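You operate a simulated robot arm through the tools that you are given. There is no shell and no other tool.

You are at the controls of a simulated robot arm. One attempt, no reset.

JOB
Test the disc marked 0.5 and turn the orange knob till 0.5 shows.
Fine: disc with the black band in the round dock, blue arm down, green button; at the end arm up and disc back.

The check looks at the end state, three seconds after you hand in, the way a careful person would. Anything else that was tipped, shoved, dropped, spilled or broken makes it a failure.

ROBOT AND FRAMES
A 6-joint arm with a fingered hand, hanging from a carriage that runs on a gantry, over the field with the corners [-0.163, 0.111], [0.674, -0.858], [2.642, 0.841], [1.805, 1.81] (x, y) and turns from -344 to 344 degrees about z. Base frame: it is fixed where the carriage stands at the start and does not move with it; the origin is on the floor, on the carriage's upright axis, x ahead of it, y to its left, z up; the surface under the hand at the start is at about z = 0.85. Units: m, degrees, N and s.
With the tool pointing down near the work surface it reaches from about 0.1 to 0.68 m from the robot's upright axis, wherever it stands. Its first joint turns from -166.0 to 166.0 degrees. Places, roughly: blue tester arm [2.7, 0.5, 1]; disc with black band [2.75, 0.5, 0.75]; green tester button [2.7, 0.5, 0.9]; grey tester [2.7, 0.5, 0.9]; orange tester knob [2.6, 0.5, 0.9]; round dock of the tester [2.8, 0.5, 0.9]. Payload 4 kg.
The TCP is the grasp point between the finger pads, 0.03 m short of the fingertips. In the tool frame z runs along the fingers and y along their closing line. Largest opening 0.104 m; the body of the gripper starts 0.035 m behind the TCP. The gripper is a hand of 5 fingers: y runs from the thumb to the fingers, the wrist lies at [-0.015, -0.113, -0.19] in the tool frame, and closing takes about 1.5 s.
Orientation is that of the tool frame in the base frame, as a unit quaternion [w, x, y, z]. With the fingers straight down and the wrist toward the robot, the tool's x, y and z point along [0, 1, 0], [1, 0, 0] and [0, 0, -1] of the base frame.

CONTROLS
- The arm moves only by the tool play_rows. Its argument "deltas" is a list of rows, each a list of 6 numbers: the shift along the base's x, y, z in units of 30 mm (1.0 is 30 mm), then the turn, a rotation vector about the base's x, y, z in units of 8 degrees (1.0 is 8 degrees). In form: [[tx, ty, tz, wx, wy, wz], ...]. A call has 1 to 20 rows; each row shifts and turns the commanded pose from where the row before left it. "hand" is the closure in counts, from 0 (fully open) to 255 (shut), set as the call begins (left out, the last holds). A call with a number of a shift or a turn outside -1 to 1 is refused whole. A row lasts 0.2 s, in which the tool goes at most 0.05 m and 8.6 degrees; a call with a longer step from one row to the next is refused whole, and so is a gripper value outside its range. Where a pose cannot be reached the arm comes as near as it can. A force on the tool above 70 N (or 10 N above the force at the start of the call, whichever is more), or a blocked arm, ends the call early, and 0.2 s more pass. The fingers move at their own pace (about 0.045 m/s each) and stop on an object; they squeeze with about 33 N. The grip force told is the motor's: it shows also when the fingers shut on nothing. Time passes only in rows, and 0.2 s behind the last, so rows that do not move let the fingers close. It gives the time, the measured TCP pose, the force on the tool (base axes), the opening and the grip force at its end, in the units of the frame above (readings bear some noise), with the torque about the TCP (base axes, N m) and any sound that the robot's microphone picked up.
- Cameras (640 x 400 px; columns grow to the right, rows downward): "scene" is now at [0.2742, -0.0089, 1.7352]; the picture's right is [-0.12, -0.99, 0.00], its down [-0.79, 0.10, -0.60] and it looks along [0.60, -0.07, -0.80] (base axes); focal length 249 px, centre (320, 200). "wrist" rides on the gripper at [0.06, -0.083, -0.12] in the tool frame; the picture's right is [-0.79, 0.29, -0.54], its down [-0.56, -0.71, 0.44] and it looks along [-0.26, 0.65, 0.72] (tool axes); focal length 234 px, centre (320, 200). There is no depth. A picture from a camera that has moved, and an enlarged one, comes with that camera's place and axes in the base frame and with its lens.
- capture(camera): a new picture of that camera. It takes no simulated time.
- lift_body(by): slides the trunk up (or, below 0, down) by that many m; the arm and the scene camera ride with it, the base frame stays. It gives what a move gives, with no picture.
- base_move(legs): drives the robot by 1 to 6 legs, each [ahead, left, turn to the left] in m, m and degrees, along the robot's own axes; the way and the turn of a leg run together, so that a leg with both is an arc; at most 1.5 m and 180 degrees a leg. The arm and the cameras ride along, it lands a little off, and it stops where it bumps. It keeps to its track: a leg is cut to what the track allows. It gives what a move gives.
- curl_fingers(index, middle, ring, little, thumb_bend, thumb_turn): sets how far each is bent, from 0 (flat) to 100 (curled in); at 30 the hand is open as for a grip, at 70 the pads meet at the TCP. One left out holds its place. A second passes; each finger stops where it meets its share of the squeeze, and holds until it gets a number again. A gripper value or a shape takes the hand back. It gives what a move gives, with no picture; readings hold the bend of each and the force on index, middle, ring, little, thumb and palm. thumb_turn goes from beside the hand (0) to across from the fingers (100), as for a grip.
- hand_shape(shape): the hand has 5 fingers and takes this shape, open, in about a second: jaw (thumb against the fingers, like two jaws); tri (thumb and two fingers); tip (a fingertip pinch); poke (one finger out to press); point (the index stretched); flat (the hand flat); cup (the hand cupped); fist (a fist). The gripper value then closes the fingers along that shape, each until it touches; the sizes above hold for jaw. It gives what a move gives, with no picture.
- turn_head(pan, tilt): turns the head with the scene camera to pan (to the left, within 155 degrees either way) and tilt (down, from -29 to 69), counted from straight ahead of the robot. It gives what a move gives.
- zoom(camera, box): a new picture of the part [left, top, right, bottom] of that camera's present view, enlarged. It takes no simulated time.
- hand_in(): hands the job in; it is judged then, once.

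Nothing tells you exact positions but the pictures and the camera data. Unless the task says otherwise, let go and move clear before handing in.

The tools are called as name(argument=value, ...) on one line, values as JSON. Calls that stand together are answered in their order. play_rows: Moves the arm, as the interface text tells. Its arguments: {"type":"object","properties":{"deltas":{"type":"array","items":{"type":"array","items":{"type":"number"}}},"hand":{"type":"number"}},"required":["deltas"]} The other tools are called the same way: lift_body (by) slides the trunk up or down; hand_shape (shape) gives the hand a shape; curl_fingers (index, middle, ring, little, thumb_bend, thumb_turn) moves the fingers one by one; base_move (legs) drives the base; turn_head (pan, tilt) turns the head that bears the scene camera; capture (camera) takes a picture; zoom (camera, box) takes an enlarged picture of a part of a camera's view; hand_in () hands the job in.

At the start:

```text
t: 0.0
tool_pos: [0.5481, 0.0753, 1.0943]
tool_rot: [0.0, 0.707, 0.707, 0.0]
force: [0.3, -0.9, 0.6]
torque: [0.01, 0.02, 0.01]
opening: 0.1036
grip_force: 0.1
shape: jaw
bend: [30.0, 30.0, 30.0, 30.0, 30.0, 97.0]
finger forces: [0.1, 0.0, 0.1, 0.0, 0.0, 0.0]
trunk travel left (down, up): [-0.451, 0.147]
robot x, y, heading: [0.003, 0.0003, -0.0]
head pan, tilt: [-7.0, 53.1]
```

scene: 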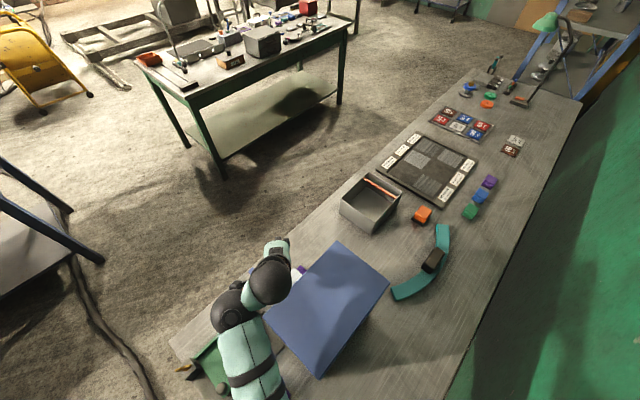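
wrist: 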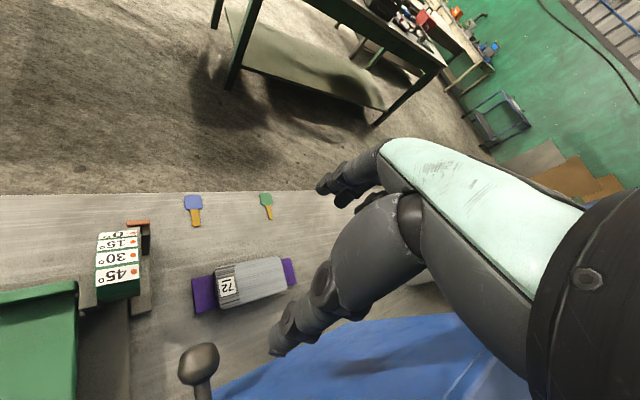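

I see a long bench under the robot and a second green-legged table further off; the tester should be on that far table near pixel (225, 40). I will look closer before driving.

zoom(camera="scene", box=[120, 0, 370, 156])

zoom(camera="scene", box=[400, 40, 600, 165])

```text
2.56 times, centred on (245, 78) of scene
camera zoom: at [0.2742, -0.0089, 1.7352], right [-0.12, -0.99, 0.0], down [-0.79, 0.1, -0.6], along [0.6, -0.07, -0.8], focal length 638 px, centre (512, 512)
```

zoom: 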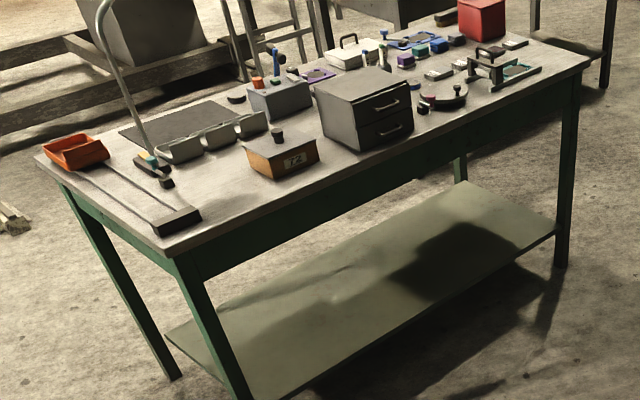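

```text
3.20 times, centred on (500, 102) of scene
camera zoom: at [0.2742, -0.0089, 1.7352], right [-0.12, -0.99, 0.0], down [-0.79, 0.1, -0.6], along [0.6, -0.07, -0.8], focal length 797 px, centre (-256, 512)
```

zoom: 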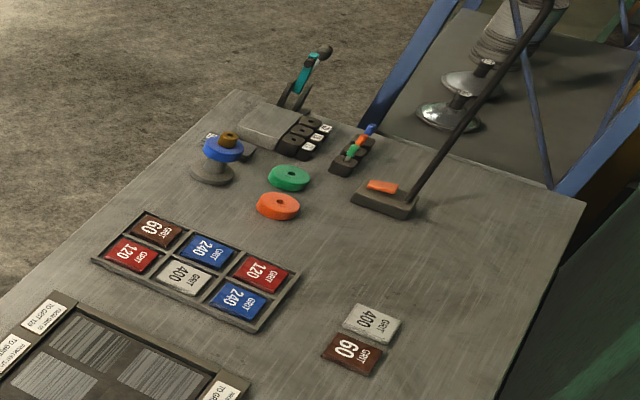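

The tester (grey box, orange knob, blue arm) stands on the far table behind a cabinet. I'll raise the trunk and drive closer to get a better view.

lift_body(by=0.14)

base_move(legs=[[1.4, 0.3, 0]])

turn_head(pan=0, tilt=40)

capture(camera="scene")

capture(camera="wrist")

```text
t: 1.7
tool_pos: [0.5484, 0.0754, 1.2342]
tool_rot: [-0.001, 0.707, 0.707, 0.0]
force: [0.3, 0.7, -0.2]
torque: [0.0, 0.0, 0.0]
opening: 0.1033
grip_force: 0.1
shape: jaw
bend: [30.0, 30.0, 30.0, 30.0, 30.0, 97.0]
finger forces: [0.1, 0.0, 0.1, 0.1, 0.0, 0.0]
trunk travel left (down, up): [-0.591, 0.007]
robot x, y, heading: [-0.0027, -0.0007, -0.2]
head pan, tilt: [-7.0, 53.1]
```

```text
t: 8.5
tool_pos: [1.8797, 0.3929, 1.2342]
tool_rot: [0.0, 0.703, 0.711, 0.0]
force: [0.2, 0.2, -0.2]
torque: [-0.03, -0.01, -0.01]
opening: 0.1036
grip_force: 0.2
shape: jaw
bend: [30.0, 30.0, 30.0, 30.0, 30.0, 97.0]
finger forces: [0.0, 0.0, 0.0, 0.1, 0.0, 0.1]
trunk travel left (down, up): [-0.591, 0.007]
robot x, y, heading: [1.3335, 0.3139, 0.6]
head pan, tilt: [-7.0, 53.1]
```

```text
t: 9.3
tool_pos: [1.8807, 0.3934, 1.235]
tool_rot: [0.0, 0.704, 0.711, 0.0]
force: [0.4, -0.5, 0.9]
torque: [-0.03, 0.0, -0.02]
opening: 0.1033
grip_force: 0.0
shape: jaw
bend: [30.0, 30.0, 30.0, 30.0, 30.0, 97.0]
finger forces: [0.1, 0.0, 0.0, 0.0, 0.1, 0.1]
trunk travel left (down, up): [-0.591, 0.007]
robot x, y, heading: [1.3281, 0.3117, 0.4]
head pan, tilt: [0.0, 40.0]
```

```text
taken
camera scene: at [1.6181, 0.3154, 1.8933], right [0.01, -1.0, 0.0], down [-0.64, -0.01, -0.77], along [0.77, 0.01, -0.64], focal length 249 px, centre (320, 200)
```

scene: 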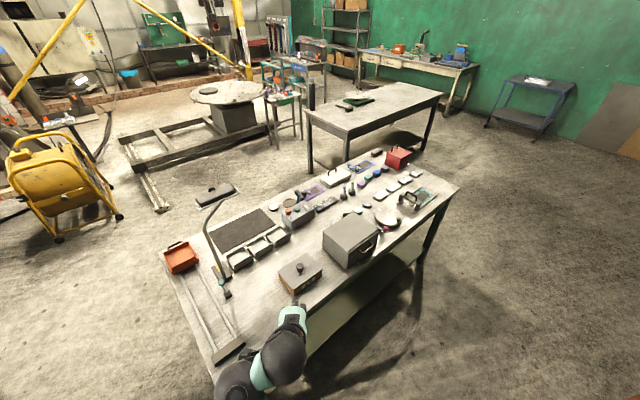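

```text
taken
camera wrist: at [1.7973, 0.4525, 1.3536], right [0.3, -0.79, 0.54], down [-0.7, -0.57, -0.44], along [0.65, -0.25, -0.72], focal length 234 px, centre (320, 200)
```

wrist: 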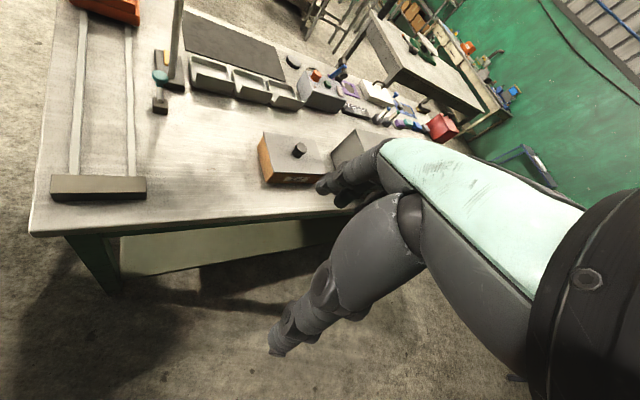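

zoom(camera="scene", box=[220, 140, 380, 240])

zoom(camera="scene", box=[320, 130, 480, 230])

zoom(camera="wrist", box=[220, 30, 460, 180])

```text
4.00 times, centred on (300, 190) of scene
camera zoom: at [1.6181, 0.3154, 1.8933], right [0.01, -1.0, 0.0], down [-0.64, -0.01, -0.77], along [0.77, 0.01, -0.64], focal length 996 px, centre (400, 240)
```

zoom: 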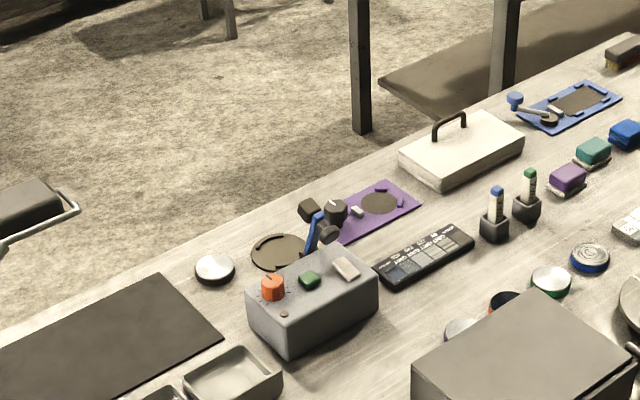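

```text
4.00 times, centred on (400, 180) of scene
camera zoom: at [1.6181, 0.3154, 1.8933], right [0.01, -1.0, 0.0], down [-0.64, -0.01, -0.77], along [0.77, 0.01, -0.64], focal length 996 px, centre (0, 280)
```

zoom: 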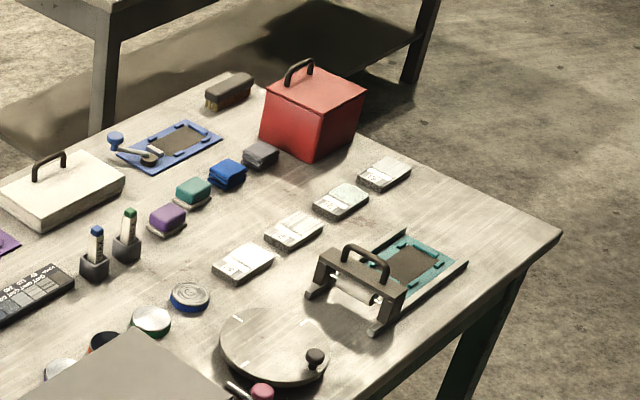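

```text
2.67 times, centred on (340, 105) of wrist
camera zoom: at [1.7973, 0.4525, 1.3536], right [0.3, -0.79, 0.54], down [-0.7, -0.57, -0.44], along [0.65, -0.25, -0.72], focal length 624 px, centre (267, 453)
```

zoom: 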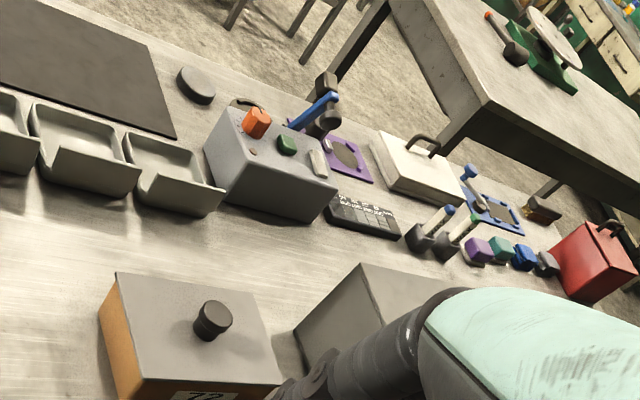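

The tester has an orange knob, green button, display and blue arm; several banded discs lie about, one alone left-behind of the tester. I need to drive closer to read markings.

base_move(legs=[[0.6, 0.1, 0]])

turn_head(pan=0, tilt=50)

capture(camera="scene")

capture(camera="wrist")

```text
t: 12.7
tool_pos: [2.4709, 0.4981, 1.2343]
tool_rot: [0.0, 0.703, 0.711, 0.001]
force: [-0.2, 0.2, -0.2]
torque: [0.0, 0.0, -0.02]
opening: 0.104
grip_force: 0.1
shape: jaw
bend: [30.0, 30.0, 30.0, 30.0, 30.0, 97.0]
finger forces: [0.1, 0.1, 0.0, 0.0, 0.0, 0.1]
trunk travel left (down, up): [-0.591, 0.007]
robot x, y, heading: [1.9226, 0.4185, 0.5]
head pan, tilt: [0.0, 40.0]
```

```text
t: 13.4
tool_pos: [2.4722, 0.4989, 1.2343]
tool_rot: [0.0, 0.702, 0.712, -0.001]
force: [0.5, -0.2, -0.1]
torque: [0.0, -0.02, 0.01]
opening: 0.1034
grip_force: 0.0
shape: jaw
bend: [30.0, 30.0, 30.0, 30.0, 30.0, 97.0]
finger forces: [0.1, 0.0, 0.1, 0.0, 0.0, 0.0]
trunk travel left (down, up): [-0.591, 0.007]
robot x, y, heading: [1.9208, 0.415, 0.7]
head pan, tilt: [0.0, 50.0]
```

```text
taken
camera scene: at [2.2016, 0.4207, 1.8793], right [0.01, -1.0, 0.0], down [-0.77, -0.01, -0.64], along [0.64, 0.01, -0.77], focal length 249 px, centre (320, 200)
```

scene: 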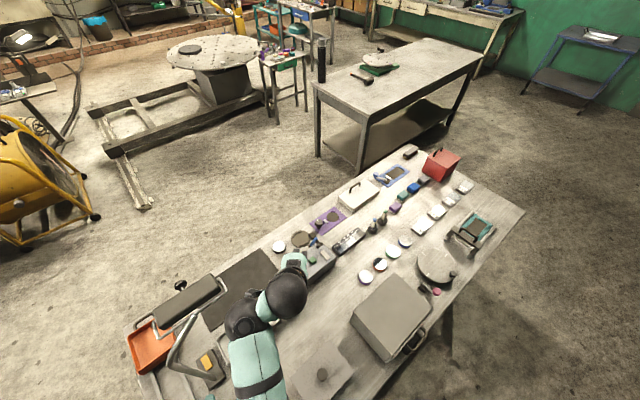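

```text
taken
camera wrist: at [2.3887, 0.5579, 1.3536], right [0.3, -0.79, 0.54], down [-0.7, -0.57, -0.44], along [0.65, -0.25, -0.72], focal length 234 px, centre (320, 200)
```

wrist: 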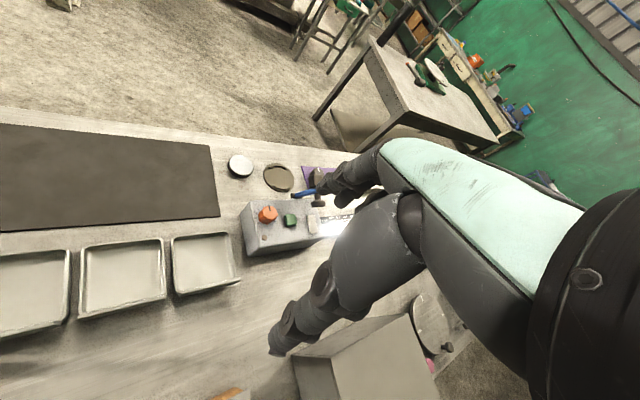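

zoom(camera="wrist", box=[200, 140, 360, 240])

zoom(camera="scene", box=[250, 200, 410, 300])

zoom(camera="scene", box=[340, 220, 460, 295])

zoom(camera="scene", box=[260, 220, 340, 270])

```text
4.00 times, centred on (280, 190) of wrist
camera zoom: at [2.3887, 0.5579, 1.3536], right [0.3, -0.79, 0.54], down [-0.7, -0.57, -0.44], along [0.65, -0.25, -0.72], focal length 937 px, centre (480, 240)
```

zoom: 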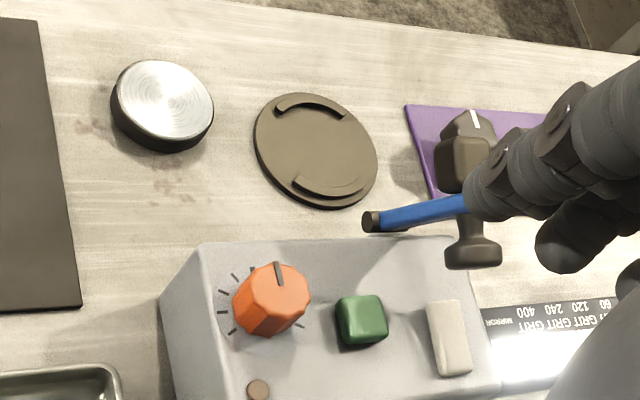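

```text
4.00 times, centred on (330, 250) of scene
camera zoom: at [2.2016, 0.4207, 1.8793], right [0.01, -1.0, 0.0], down [-0.77, -0.01, -0.64], along [0.64, 0.01, -0.77], focal length 996 px, centre (280, 0)
```

zoom: 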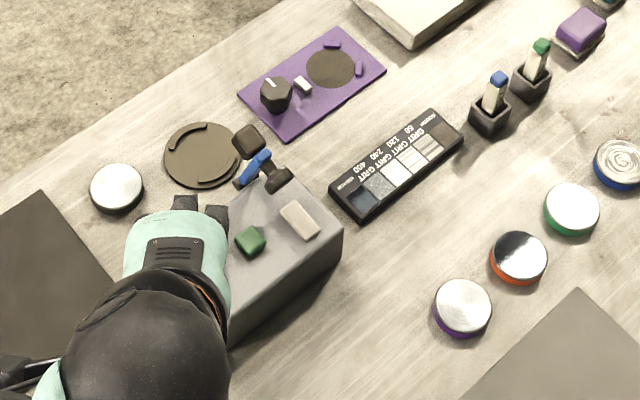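

```text
5.33 times, centred on (400, 258) of scene
camera zoom: at [2.2016, 0.4207, 1.8793], right [0.01, -1.0, 0.0], down [-0.77, -0.01, -0.64], along [0.64, 0.01, -0.77], focal length 1329 px, centre (-107, -107)
```

zoom: 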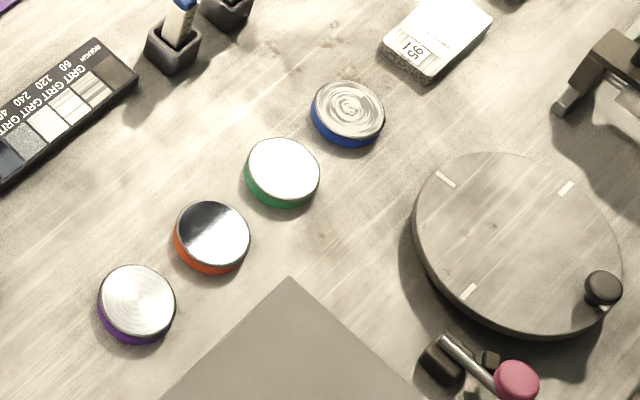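

```text
8.00 times, centred on (300, 245) of scene
camera zoom: at [2.2016, 0.4207, 1.8793], right [0.01, -1.0, 0.0], down [-0.77, -0.01, -0.64], along [0.64, 0.01, -0.77], focal length 1993 px, centre (480, -160)
```

zoom: 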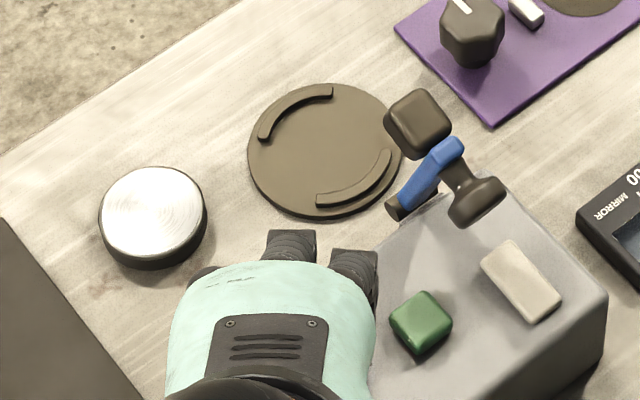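

The black-banded disc sits at about (2.775, 0.617), the round dock plate at (2.823, 0.520), table top near z 0.84, green button near (2.667, 0.458, 0.94). I'll pull the hand back to see the tester unobstructed.

play_rows(deltas=[[-1, 0, 0, 0, 0, 0], [-1, 0, 0, 0, 0, 0], [-1, 0, 0, 0, 0, 0], [-1, 0, 0, 0, 0, 0], [-1, 0, 0, 0, 0, 0], [-1, 0, 0, 0, 0, 0], [-1, 0, 0, 0, 0, 0]])

capture(camera="scene")

zoom(camera="scene", box=[250, 220, 350, 282])

capture(camera="wrist")

```text
t: 15.0
tool_pos: [2.2865, 0.4885, 1.1738]
tool_rot: [0.0, 0.703, 0.711, 0.002]
force: [0.7, 0.1, 0.1]
torque: [-0.02, 0.03, 0.01]
opening: 0.1038
grip_force: 0.1
shape: jaw
bend: [30.0, 30.0, 30.0, 30.0, 30.0, 97.0]
finger forces: [0.1, 0.0, 0.0, 0.0, 0.1, 0.0]
out of reach, approached as far as the arm can: row 1, 2, 3, 4, 5, 6, 7
trunk travel left (down, up): [-0.591, 0.007]
robot x, y, heading: [1.9237, 0.4153, 0.4]
head pan, tilt: [0.0, 50.0]
```

```text
taken
camera scene: at [2.2016, 0.4207, 1.8793], right [0.01, -1.0, 0.0], down [-0.77, -0.01, -0.64], along [0.64, 0.01, -0.77], focal length 249 px, centre (320, 200)
```

scene: 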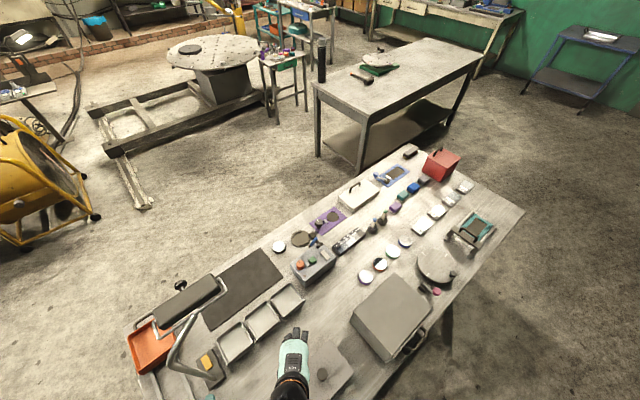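

```text
6.40 times, centred on (300, 251) of scene
camera zoom: at [2.2016, 0.4207, 1.8793], right [0.01, -1.0, 0.0], down [-0.77, -0.01, -0.64], along [0.64, 0.01, -0.77], focal length 1594 px, centre (448, -126)
```

zoom: 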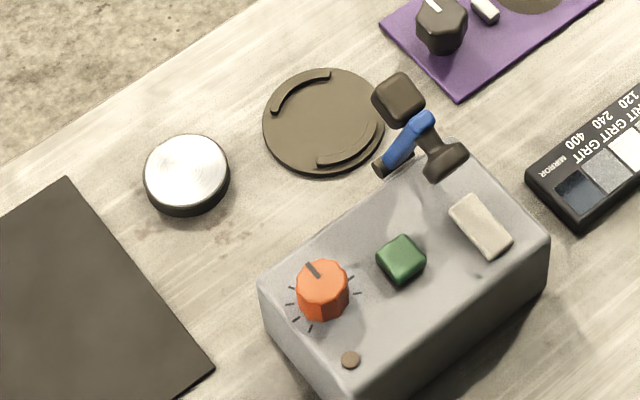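

```text
taken
camera wrist: at [2.2032, 0.548, 1.293], right [0.3, -0.79, 0.54], down [-0.7, -0.57, -0.44], along [0.65, -0.25, -0.72], focal length 234 px, centre (320, 200)
```

wrist: 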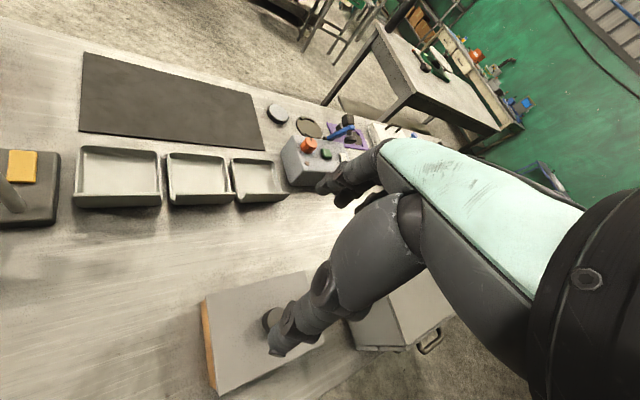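

The dock has two arc guides facing along the table's depth, and the blue arm stands up behind the tester, hinged at its lower end. A desk lamp's head hangs left of my path at about z 1.3, so I'll survey it before driving nearer.

turn_head(pan=45, tilt=50)

capture(camera="scene")

```text
t: 16.1
tool_pos: [2.2867, 0.49, 1.1742]
tool_rot: [0.0, 0.703, 0.711, 0.002]
force: [0.6, 0.0, -0.8]
torque: [0.01, 0.01, -0.01]
opening: 0.1038
grip_force: 0.0
shape: jaw
bend: [30.0, 30.0, 30.0, 30.0, 30.0, 97.0]
finger forces: [0.0, 0.1, 0.0, 0.1, 0.1, 0.0]
trunk travel left (down, up): [-0.591, 0.007]
robot x, y, heading: [1.9261, 0.416, 0.3]
head pan, tilt: [45.0, 50.0]
```

```text
taken
camera scene: at [2.1784, 0.4748, 1.8792], right [0.71, -0.7, 0.0], down [-0.54, -0.55, -0.64], along [0.45, 0.46, -0.77], focal length 249 px, centre (320, 200)
```

scene: 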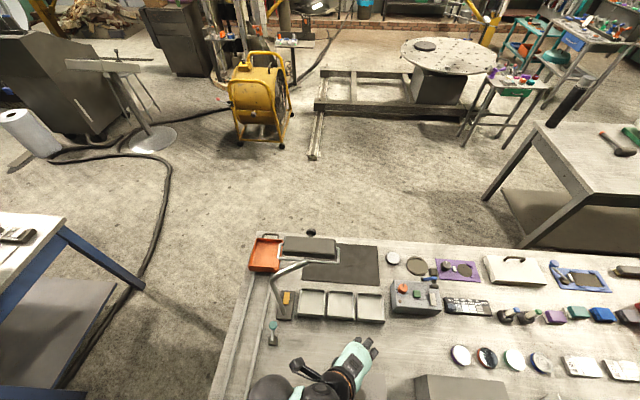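

turn_head(pan=0, tilt=69)

capture(camera="scene")

turn_head(pan=60, tilt=69)

capture(camera="scene")

```text
t: 17.2
tool_pos: [2.287, 0.4883, 1.1735]
tool_rot: [0.001, 0.703, 0.711, 0.002]
force: [0.1, 0.2, 0.5]
torque: [0.01, 0.0, -0.02]
opening: 0.1039
grip_force: 0.0
shape: jaw
bend: [30.0, 30.0, 30.0, 30.0, 30.0, 97.0]
finger forces: [0.1, 0.0, 0.1, 0.0, 0.1, 0.0]
trunk travel left (down, up): [-0.591, 0.007]
robot x, y, heading: [1.9274, 0.4184, 0.6]
head pan, tilt: [0.0, 68.8]
```

```text
taken
camera scene: at [2.1805, 0.4205, 1.8573], right [0.01, -1.0, 0.0], down [-0.93, -0.01, -0.36], along [0.36, 0.0, -0.93], focal length 249 px, centre (320, 200)
```

scene: 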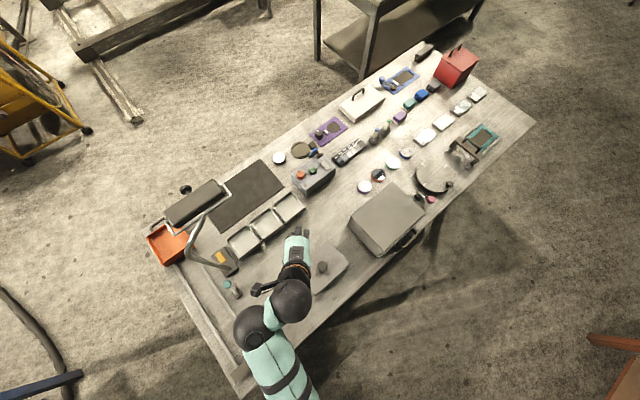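

```text
t: 18.5
tool_pos: [2.2863, 0.4885, 1.1732]
tool_rot: [0.001, 0.703, 0.712, 0.002]
force: [0.1, 0.1, 0.1]
torque: [0.02, 0.04, 0.02]
opening: 0.1037
grip_force: 0.0
shape: jaw
bend: [30.0, 30.0, 30.0, 30.0, 30.0, 97.0]
finger forces: [0.0, 0.0, 0.0, 0.0, 0.0, 0.0]
trunk travel left (down, up): [-0.591, 0.007]
robot x, y, heading: [1.9245, 0.4174, 0.5]
head pan, tilt: [60.0, 68.8]
```

```text
taken
camera scene: at [2.152, 0.4685, 1.8573], right [0.87, -0.49, 0.0], down [-0.46, -0.81, -0.36], along [0.18, 0.32, -0.93], focal length 249 px, centre (320, 200)
```

scene: 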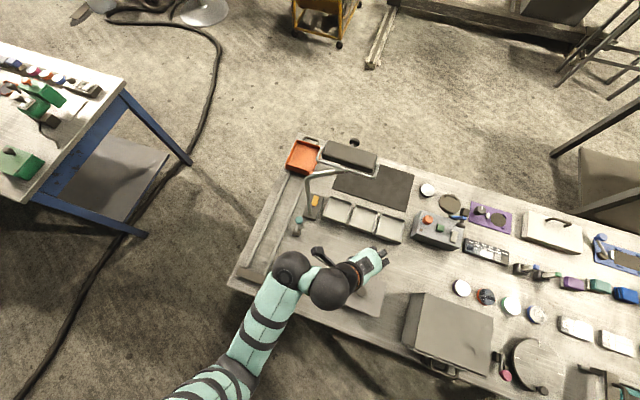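

play_rows(deltas=[[0.3, -1, 0.5, 0, 0, 0], [0.3, -1, 0.5, 0, 0, 0], [0.3, -1, 0.5, 0, 0, 0], [0.3, -1, 0.5, 0, 0, 0], [0.3, -1, 0, 0, 0, 0]])

turn_head(pan=0, tilt=60)

capture(camera="scene")

```text
t: 19.7
tool_pos: [2.3296, 0.3398, 1.2271]
tool_rot: [-0.001, 0.703, 0.712, 0.0]
force: [-0.8, 0.2, -0.4]
torque: [0.0, -0.05, -0.01]
opening: 0.1036
grip_force: 0.0
shape: jaw
bend: [30.0, 30.0, 30.0, 30.0, 30.0, 97.0]
finger forces: [0.0, 0.0, 0.0, 0.0, 0.0, 0.0]
out of reach, approached as far as the arm can: row 1, 2
trunk travel left (down, up): [-0.591, 0.007]
robot x, y, heading: [1.9268, 0.4154, 0.8]
head pan, tilt: [60.0, 68.8]
```

```text
t: 21.0
tool_pos: [2.3294, 0.3403, 1.2259]
tool_rot: [0.0, 0.703, 0.711, -0.001]
force: [-0.4, -0.1, 0.3]
torque: [0.01, -0.01, -0.02]
opening: 0.1036
grip_force: 0.0
shape: jaw
bend: [30.0, 30.0, 30.0, 30.0, 30.0, 97.0]
finger forces: [0.1, 0.1, 0.0, 0.0, 0.0, 0.0]
trunk travel left (down, up): [-0.591, 0.007]
robot x, y, heading: [1.9243, 0.4131, 0.5]
head pan, tilt: [0.0, 60.0]
```

```text
taken
camera scene: at [2.1912, 0.4206, 1.8666], right [0.01, -1.0, 0.0], down [-0.87, -0.01, -0.5], along [0.5, 0.01, -0.87], focal length 249 px, centre (320, 200)
```

scene: 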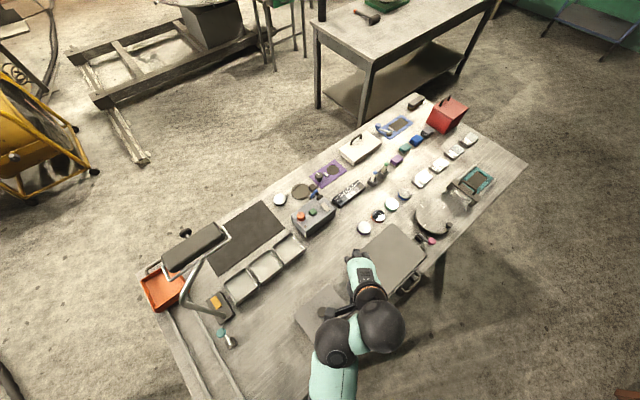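

The arm is now to the right, clear of the lamp. I drive the carriage nearer to about (2.2, 0.465).

base_move(legs=[[0.275, 0.05, 0]])

capture(camera="scene")

capture(camera="wrist")

```text
t: 22.9
tool_pos: [2.5978, 0.3882, 1.2262]
tool_rot: [0.0, 0.707, 0.707, 0.001]
force: [0.6, 0.7, -0.6]
torque: [0.04, -0.01, 0.03]
opening: 0.1035
grip_force: 0.1
shape: jaw
bend: [30.0, 30.0, 30.0, 30.0, 30.0, 97.0]
finger forces: [0.1, 0.0, 0.1, 0.0, 0.1, 0.0]
trunk travel left (down, up): [-0.591, 0.007]
robot x, y, heading: [2.1901, 0.4692, 0.1]
head pan, tilt: [0.0, 60.0]
```

```text
taken
camera scene: at [2.4589, 0.4703, 1.8666], right [0.0, -1.0, 0.0], down [-0.87, 0.0, -0.5], along [0.5, 0.0, -0.87], focal length 249 px, centre (320, 200)
```

scene: 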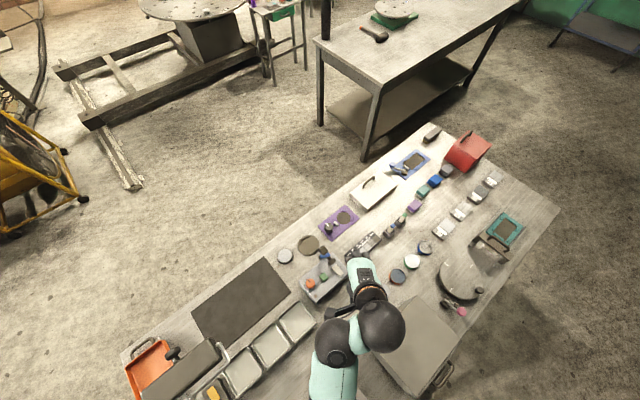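

```text
taken
camera wrist: at [2.515, 0.4474, 1.3462], right [0.29, -0.79, 0.54], down [-0.7, -0.56, -0.44], along [0.65, -0.26, -0.72], focal length 234 px, centre (320, 200)
```

wrist: 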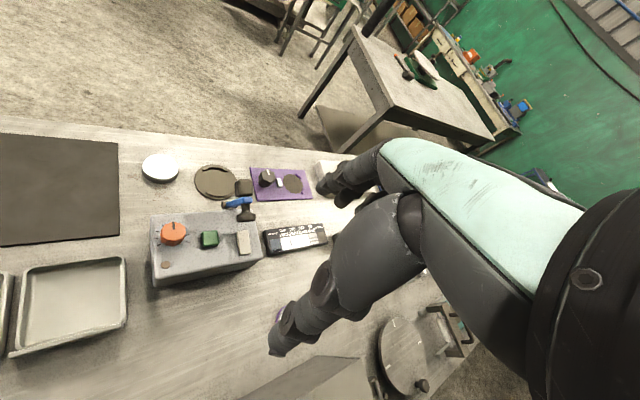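

zoom(camera="wrist", box=[130, 140, 290, 240])

zoom(camera="wrist", box=[135, 195, 295, 295])

zoom(camera="scene", box=[262, 220, 358, 280])

zoom(camera="scene", box=[290, 240, 354, 310])

```text
4.00 times, centred on (210, 190) of wrist
camera zoom: at [2.515, 0.4474, 1.3462], right [0.29, -0.79, 0.54], down [-0.7, -0.56, -0.44], along [0.65, -0.26, -0.72], focal length 937 px, centre (760, 240)
```

zoom: 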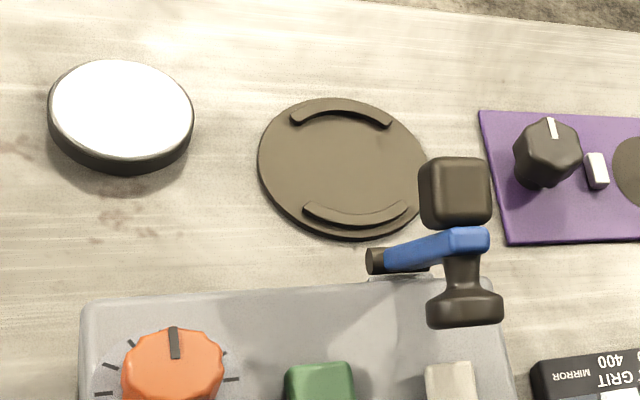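

```text
4.00 times, centred on (215, 245) of wrist
camera zoom: at [2.515, 0.4474, 1.3462], right [0.29, -0.79, 0.54], down [-0.7, -0.56, -0.44], along [0.65, -0.26, -0.72], focal length 937 px, centre (740, 20)
```

zoom: 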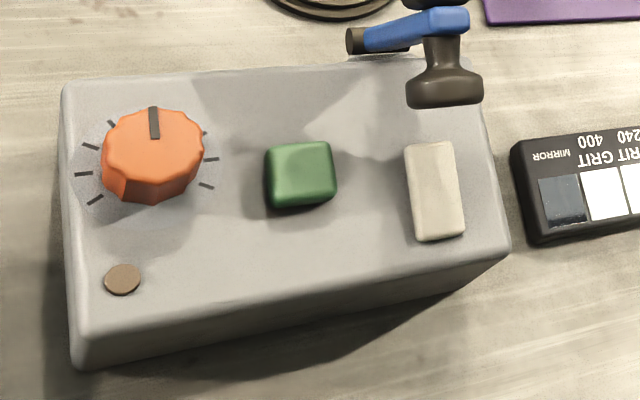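

```text
6.67 times, centred on (310, 250) of scene
camera zoom: at [2.4589, 0.4703, 1.8666], right [0.0, -1.0, 0.0], down [-0.87, 0.0, -0.5], along [0.5, 0.0, -0.87], focal length 1661 px, centre (387, -133)
```

zoom: 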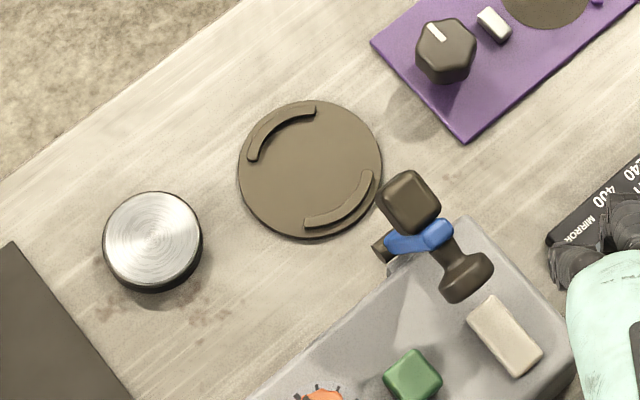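

```text
5.71 times, centred on (322, 275) of scene
camera zoom: at [2.4589, 0.4703, 1.8666], right [0.0, -1.0, 0.0], down [-0.87, 0.0, -0.5], along [0.5, 0.0, -0.87], focal length 1424 px, centre (309, -229)
```

zoom: 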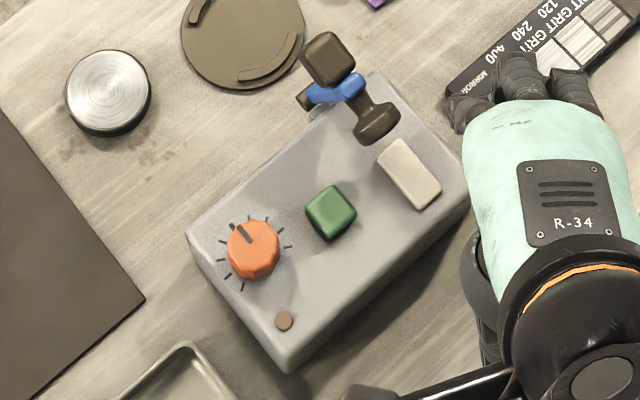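

The black-banded disc is about 62 mm wide with its top at z 0.86 near (2.773, 0.617), and the dock centre is near (2.823, 0.520). I'll yaw the hand about -40 degrees so it closes through the dock's gaps, then go over the disc at height, watching the lamp.

play_rows(deltas=[[0, 0, 0, 0, 0, -1], [0, 0, 0, 0, 0, -1], [0, 0, 0, 0, 0, -1], [0, 0, 0, 0, 0, -1], [0, 0, 0, 0, 0, -1], [0.5, 0.5, 0, 0, 0, 0], [0.7, 0.7, 0, 0, 0, 0], [0.7, 0.7, 0, 0, 0, 0]])

capture(camera="scene")

capture(camera="wrist")

```text
t: 24.8
tool_pos: [2.6583, 0.4444, 1.2315]
tool_rot: [-0.001, 0.88, 0.474, 0.0]
force: [-1.1, -0.4, -0.2]
torque: [0.01, 0.0, -0.02]
opening: 0.1039
grip_force: 0.0
shape: jaw
bend: [30.0, 30.0, 30.0, 30.0, 30.0, 97.0]
finger forces: [0.1, 0.0, 0.0, 0.1, 0.0, 0.0]
out of reach, approached as far as the arm can: row 2, 3
trunk travel left (down, up): [-0.591, 0.007]
robot x, y, heading: [2.1925, 0.4712, 0.3]
head pan, tilt: [0.0, 60.0]
```

```text
taken
camera scene: at [2.4588, 0.4703, 1.8666], right [0.0, -1.0, 0.0], down [-0.87, 0.0, -0.5], along [0.5, 0.0, -0.87], focal length 249 px, centre (320, 200)
```

scene: 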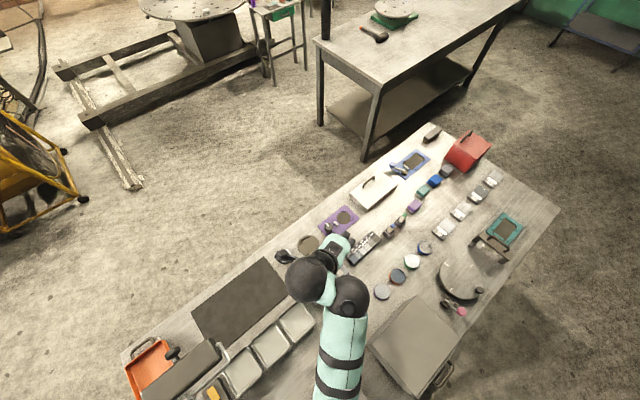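

```text
taken
camera wrist: at [2.6229, 0.5397, 1.3517], right [-0.19, -0.82, 0.54], down [-0.9, -0.08, -0.44], along [0.4, -0.57, -0.72], focal length 234 px, centre (320, 200)
```

wrist: 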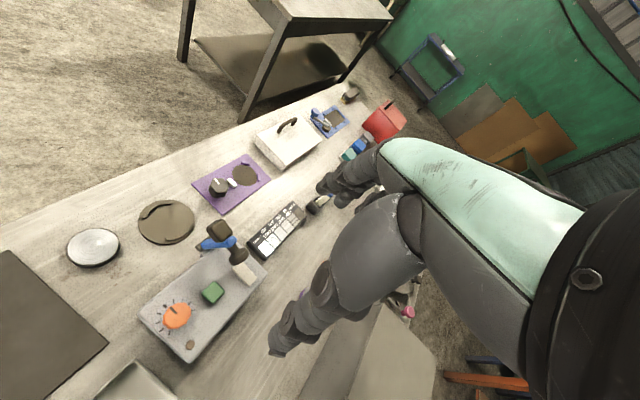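

zoom(camera="wrist", box=[50, 180, 210, 280])

zoom(camera="wrist", box=[130, 200, 290, 360])

```text
4.00 times, centred on (130, 230) of wrist
camera zoom: at [2.6229, 0.5397, 1.3517], right [-0.19, -0.82, 0.54], down [-0.9, -0.08, -0.44], along [0.4, -0.57, -0.72], focal length 937 px, centre (1080, 80)
```

zoom: 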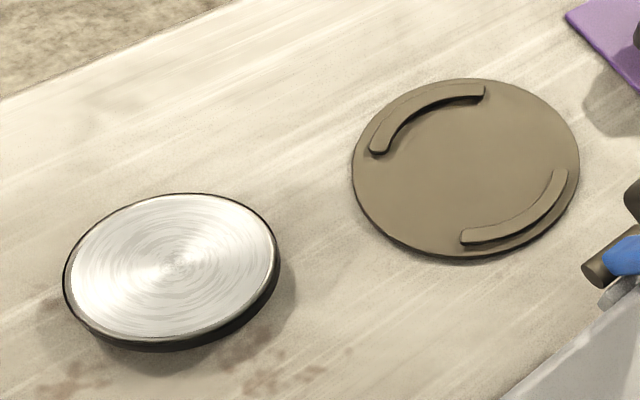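

```text
2.50 times, centred on (210, 280) of wrist
camera zoom: at [2.6229, 0.5397, 1.3517], right [-0.19, -0.82, 0.54], down [-0.9, -0.08, -0.44], along [0.4, -0.57, -0.72], focal length 585 px, centre (595, 0)
```

zoom: 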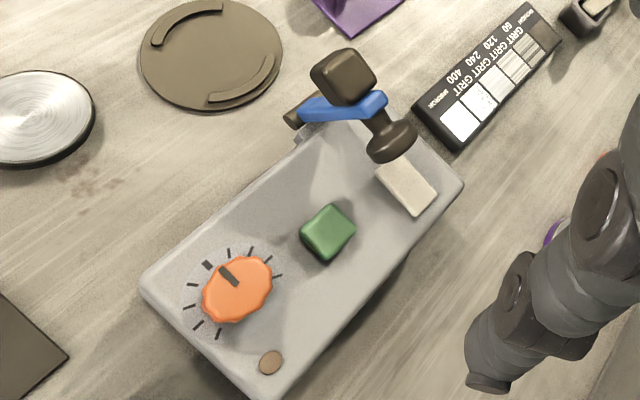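

play_rows(deltas=[[0.6, 0.9, -0.3, 0, 0, -0.4], [0.6, 0.9, -0.3, 0, 0, -0.4], [0.65, 0.98, -0.3, 0, 0, 0], [0.65, 0.98, -0.3, 0, 0, 0], [0.65, 0.98, -0.3, 0, 0, 0], [0.68, 1, -0.3, 0, 0, 0]])

capture(camera="scene")

capture(camera="wrist")

```text
t: 26.1
tool_pos: [2.7362, 0.5817, 1.2355]
tool_rot: [-0.021, 0.901, 0.434, 0.005]
force: [0.0, -0.1, -0.1]
torque: [0.0, -0.05, -0.03]
opening: 0.1037
grip_force: 0.0
shape: jaw
bend: [30.0, 30.0, 30.0, 30.0, 30.0, 97.0]
finger forces: [0.0, 0.1, 0.1, 0.0, 0.0, 0.0]
out of reach, approached as far as the arm can: row 3, 4, 5, 6
trunk travel left (down, up): [-0.591, 0.007]
robot x, y, heading: [2.1889, 0.4669, 0.1]
head pan, tilt: [0.0, 60.0]
```

```text
taken
camera scene: at [2.4588, 0.4703, 1.8666], right [0.0, -1.0, 0.0], down [-0.87, 0.0, -0.5], along [0.5, 0.0, -0.87], focal length 249 px, centre (320, 200)
```

scene: 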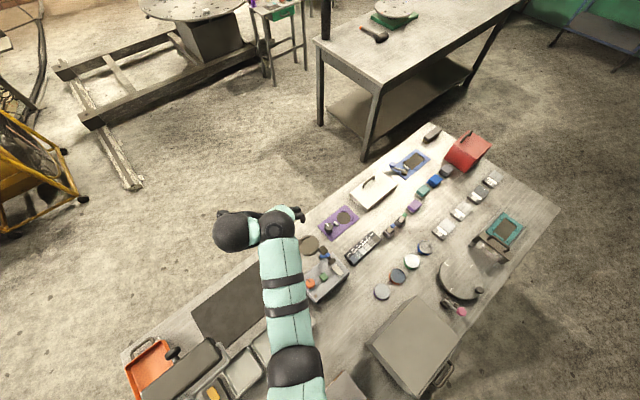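

```text
taken
camera wrist: at [2.711, 0.6752, 1.3589], right [-0.26, -0.82, 0.51], down [-0.9, 0.02, -0.43], along [0.34, -0.58, -0.74], focal length 234 px, centre (320, 200)
```

wrist: 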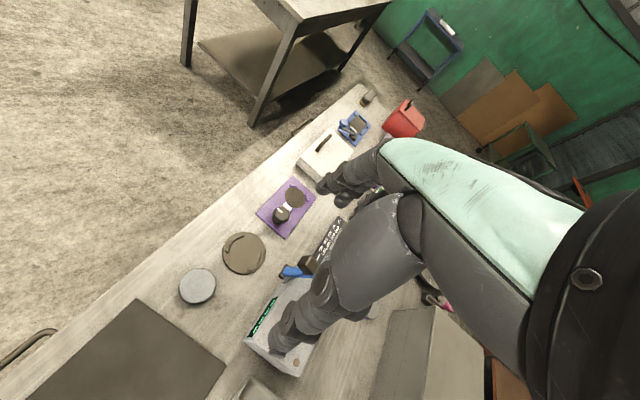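

A display with green characters is now visible on the tester's rear face. Let me look closer.

zoom(camera="wrist", box=[220, 260, 320, 380])

zoom(camera="wrist", box=[160, 220, 320, 320])

zoom(camera="scene", box=[200, 180, 360, 400])

```text
3.33 times, centred on (270, 320) of wrist
camera zoom: at [2.711, 0.6752, 1.3589], right [-0.26, -0.82, 0.51], down [-0.9, 0.02, -0.43], along [0.34, -0.58, -0.74], focal length 781 px, centre (487, -200)
```

zoom: 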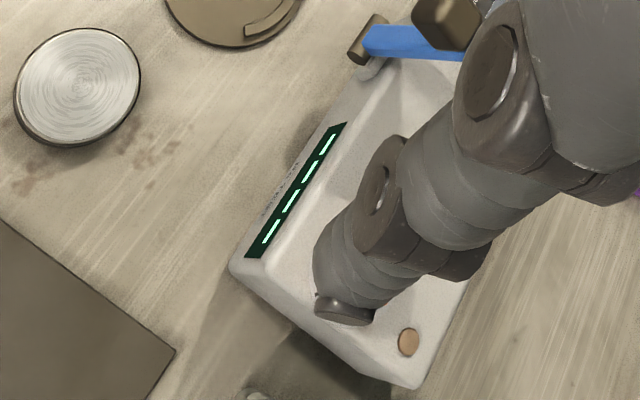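

```text
4.00 times, centred on (240, 270) of wrist
camera zoom: at [2.711, 0.6752, 1.3589], right [-0.26, -0.82, 0.51], down [-0.9, 0.02, -0.43], along [0.34, -0.58, -0.74], focal length 937 px, centre (640, -80)
```

zoom: 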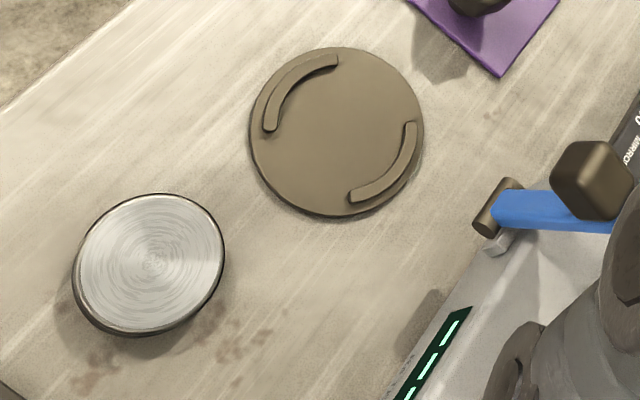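

```text
1.82 times, centred on (280, 290) of scene
camera zoom: at [2.4588, 0.4703, 1.8666], right [0.0, -1.0, 0.0], down [-0.87, 0.0, -0.5], along [0.5, 0.0, -0.87], focal length 453 px, centre (393, 36)
```

zoom: 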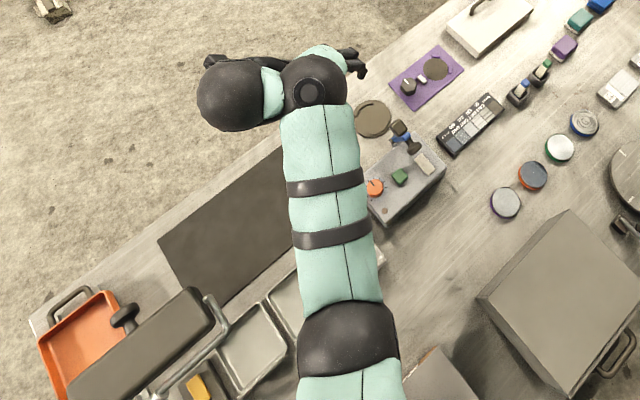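

The display ("----") is on the rear face of the tester, toward the dock. Now I lower the trunk so that the arm can reach the table.

lift_body(by=-0.12)

play_rows(deltas=[[0.4, 0.4, 0, 0, 0, 0], [0.4, 0.4, 0, 0, 0, 0], [0.4, 0.3, 0, 0, 0, 0], [0, 0, -0.5, 0, 0, 0]])

capture(camera="wrist")

capture(camera="scene")

```text
t: 27.6
tool_pos: [2.7367, 0.581, 1.1159]
tool_rot: [-0.019, 0.901, 0.434, 0.005]
force: [-0.1, 0.3, 0.4]
torque: [0.01, 0.0, -0.01]
opening: 0.104
grip_force: 0.1
shape: jaw
bend: [30.0, 30.0, 30.0, 30.0, 30.0, 97.0]
finger forces: [0.1, 0.1, 0.1, 0.0, 0.1, 0.0]
trunk travel left (down, up): [-0.471, 0.127]
robot x, y, heading: [2.1927, 0.4685, 0.2]
head pan, tilt: [0.0, 60.0]
```

```text
t: 28.6
tool_pos: [2.7515, 0.5997, 1.1279]
tool_rot: [-0.025, 0.9, 0.435, 0.006]
force: [0.1, 1.1, 0.2]
torque: [-0.01, 0.05, 0.03]
opening: 0.1039
grip_force: 0.1
shape: jaw
bend: [30.0, 30.0, 30.0, 30.0, 30.0, 97.0]
finger forces: [0.1, 0.1, 0.0, 0.1, 0.0, 0.0]
out of reach, approached as far as the arm can: row 1, 2, 3, 4
trunk travel left (down, up): [-0.471, 0.127]
robot x, y, heading: [2.1915, 0.4717, 0.0]
head pan, tilt: [0.0, 60.0]
```

```text
taken
camera wrist: at [2.7263, 0.6927, 1.2525], right [-0.26, -0.82, 0.5], down [-0.9, 0.02, -0.43], along [0.34, -0.57, -0.75], focal length 234 px, centre (320, 200)
```

wrist: 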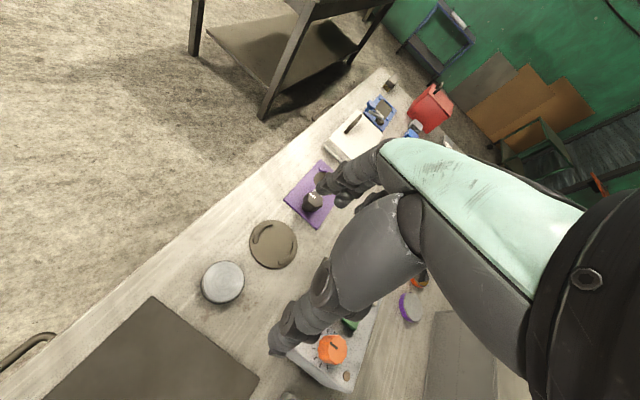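

```text
taken
camera scene: at [2.4589, 0.4703, 1.7467], right [0.0, -1.0, 0.0], down [-0.87, 0.0, -0.5], along [0.5, 0.0, -0.87], focal length 249 px, centre (320, 200)
```

scene: 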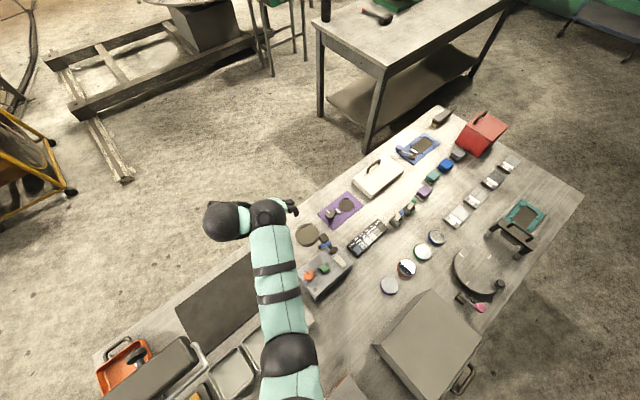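

Reach is tight and the lamp is close on this side, while the tester's display faces the rear. I'll raise the trunk, back off and go around the lamp to stand at the table's rear-left, facing along the table.

lift_body(by=0.12)

base_move(legs=[[-0.38, -0.327, 0]])

turn_head(pan=40, tilt=45)

capture(camera="scene")

```text
t: 30.1
tool_pos: [2.7513, 0.6004, 1.2473]
tool_rot: [-0.025, 0.9, 0.435, 0.006]
force: [-0.2, 0.0, 0.3]
torque: [-0.01, 0.03, -0.02]
opening: 0.1036
grip_force: 0.0
shape: jaw
bend: [30.0, 30.0, 30.0, 30.0, 30.0, 97.0]
finger forces: [0.0, 0.0, 0.1, 0.0, 0.1, 0.0]
trunk travel left (down, up): [-0.591, 0.007]
robot x, y, heading: [2.1949, 0.4698, 0.2]
head pan, tilt: [0.0, 60.0]
```

```text
t: 33.1
tool_pos: [2.3687, 0.2733, 1.2471]
tool_rot: [-0.025, 0.904, 0.428, 0.006]
force: [0.8, -0.9, -0.6]
torque: [0.01, -0.02, 0.02]
opening: 0.1037
grip_force: 0.0
shape: jaw
bend: [30.0, 30.0, 30.0, 30.0, 30.0, 97.0]
finger forces: [0.1, 0.1, 0.0, 0.0, 0.0, 0.0]
trunk travel left (down, up): [-0.591, 0.007]
robot x, y, heading: [1.8065, 0.1532, -0.7]
head pan, tilt: [0.0, 60.0]
```

```text
t: 34.2
tool_pos: [2.3674, 0.2733, 1.249]
tool_rot: [-0.025, 0.903, 0.428, 0.006]
force: [1.7, 0.4, -0.4]
torque: [-0.02, 0.0, -0.01]
opening: 0.1039
grip_force: 0.1
shape: jaw
bend: [30.0, 30.0, 30.0, 30.0, 30.0, 97.0]
finger forces: [0.0, 0.0, 0.0, 0.0, 0.1, 0.0]
trunk travel left (down, up): [-0.591, 0.007]
robot x, y, heading: [1.8092, 0.1525, -0.6]
head pan, tilt: [40.0, 45.0]
```

```text
taken
camera scene: at [2.07, 0.2015, 1.8861], right [0.63, -0.78, 0.0], down [-0.55, -0.45, -0.71], along [0.55, 0.45, -0.71], focal length 249 px, centre (320, 200)
```

scene: 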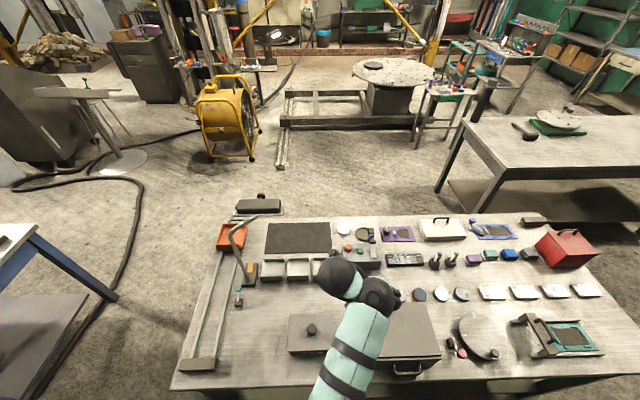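

base_move(legs=[[-0.51, 0.6, 0]])

base_move(legs=[[0.84, 0.66, 0]])

turn_head(pan=-45, tilt=50)

capture(camera="scene")

```text
t: 38.4
tool_pos: [1.8734, 0.8761, 1.2484]
tool_rot: [-0.025, 0.905, 0.425, 0.006]
force: [-0.2, -0.7, 0.4]
torque: [0.0, 0.03, 0.0]
opening: 0.104
grip_force: 0.0
shape: jaw
bend: [30.0, 30.0, 30.0, 30.0, 30.0, 97.0]
finger forces: [0.1, 0.0, 0.0, 0.0, 0.0, 0.1]
trunk travel left (down, up): [-0.591, 0.007]
robot x, y, heading: [1.3102, 0.7544, -1.2]
head pan, tilt: [40.0, 45.0]
```

```text
t: 43.9
tool_pos: [2.7106, 1.5363, 1.2475]
tool_rot: [-0.025, 0.901, 0.432, 0.006]
force: [-1.1, 0.7, 0.4]
torque: [0.01, 0.04, 0.0]
opening: 0.1038
grip_force: 0.0
shape: jaw
bend: [30.0, 30.0, 30.0, 30.0, 30.0, 97.0]
finger forces: [0.0, 0.0, 0.1, 0.0, 0.1, 0.0]
trunk travel left (down, up): [-0.591, 0.007]
robot x, y, heading: [2.1485, 1.407, -0.5]
head pan, tilt: [40.0, 45.0]
```

```text
t: 45.5
tool_pos: [2.7114, 1.5377, 1.2471]
tool_rot: [-0.026, 0.902, 0.431, 0.007]
force: [0.3, -0.2, 0.3]
torque: [0.02, 0.02, 0.01]
opening: 0.104
grip_force: 0.2
shape: jaw
bend: [30.0, 30.0, 30.0, 30.0, 30.0, 97.0]
finger forces: [0.1, 0.0, 0.0, 0.0, 0.0, 0.1]
trunk travel left (down, up): [-0.591, 0.007]
robot x, y, heading: [2.1507, 1.4091, -0.5]
head pan, tilt: [-45.0, 50.0]
```

```text
taken
camera scene: at [2.4051, 1.355, 1.8792], right [-0.71, -0.7, 0.0], down [-0.54, 0.54, -0.64], along [0.45, -0.46, -0.77], focal length 249 px, centre (320, 200)
```

scene: 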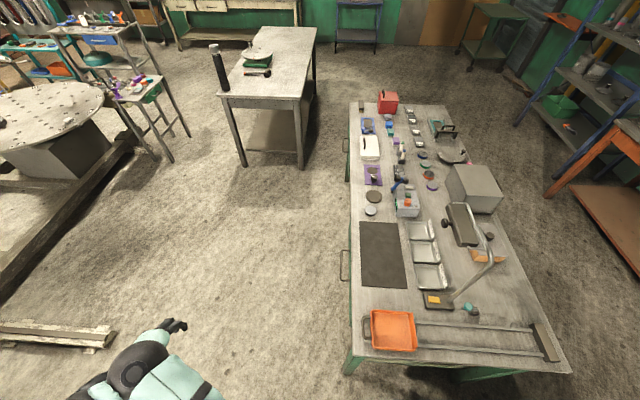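

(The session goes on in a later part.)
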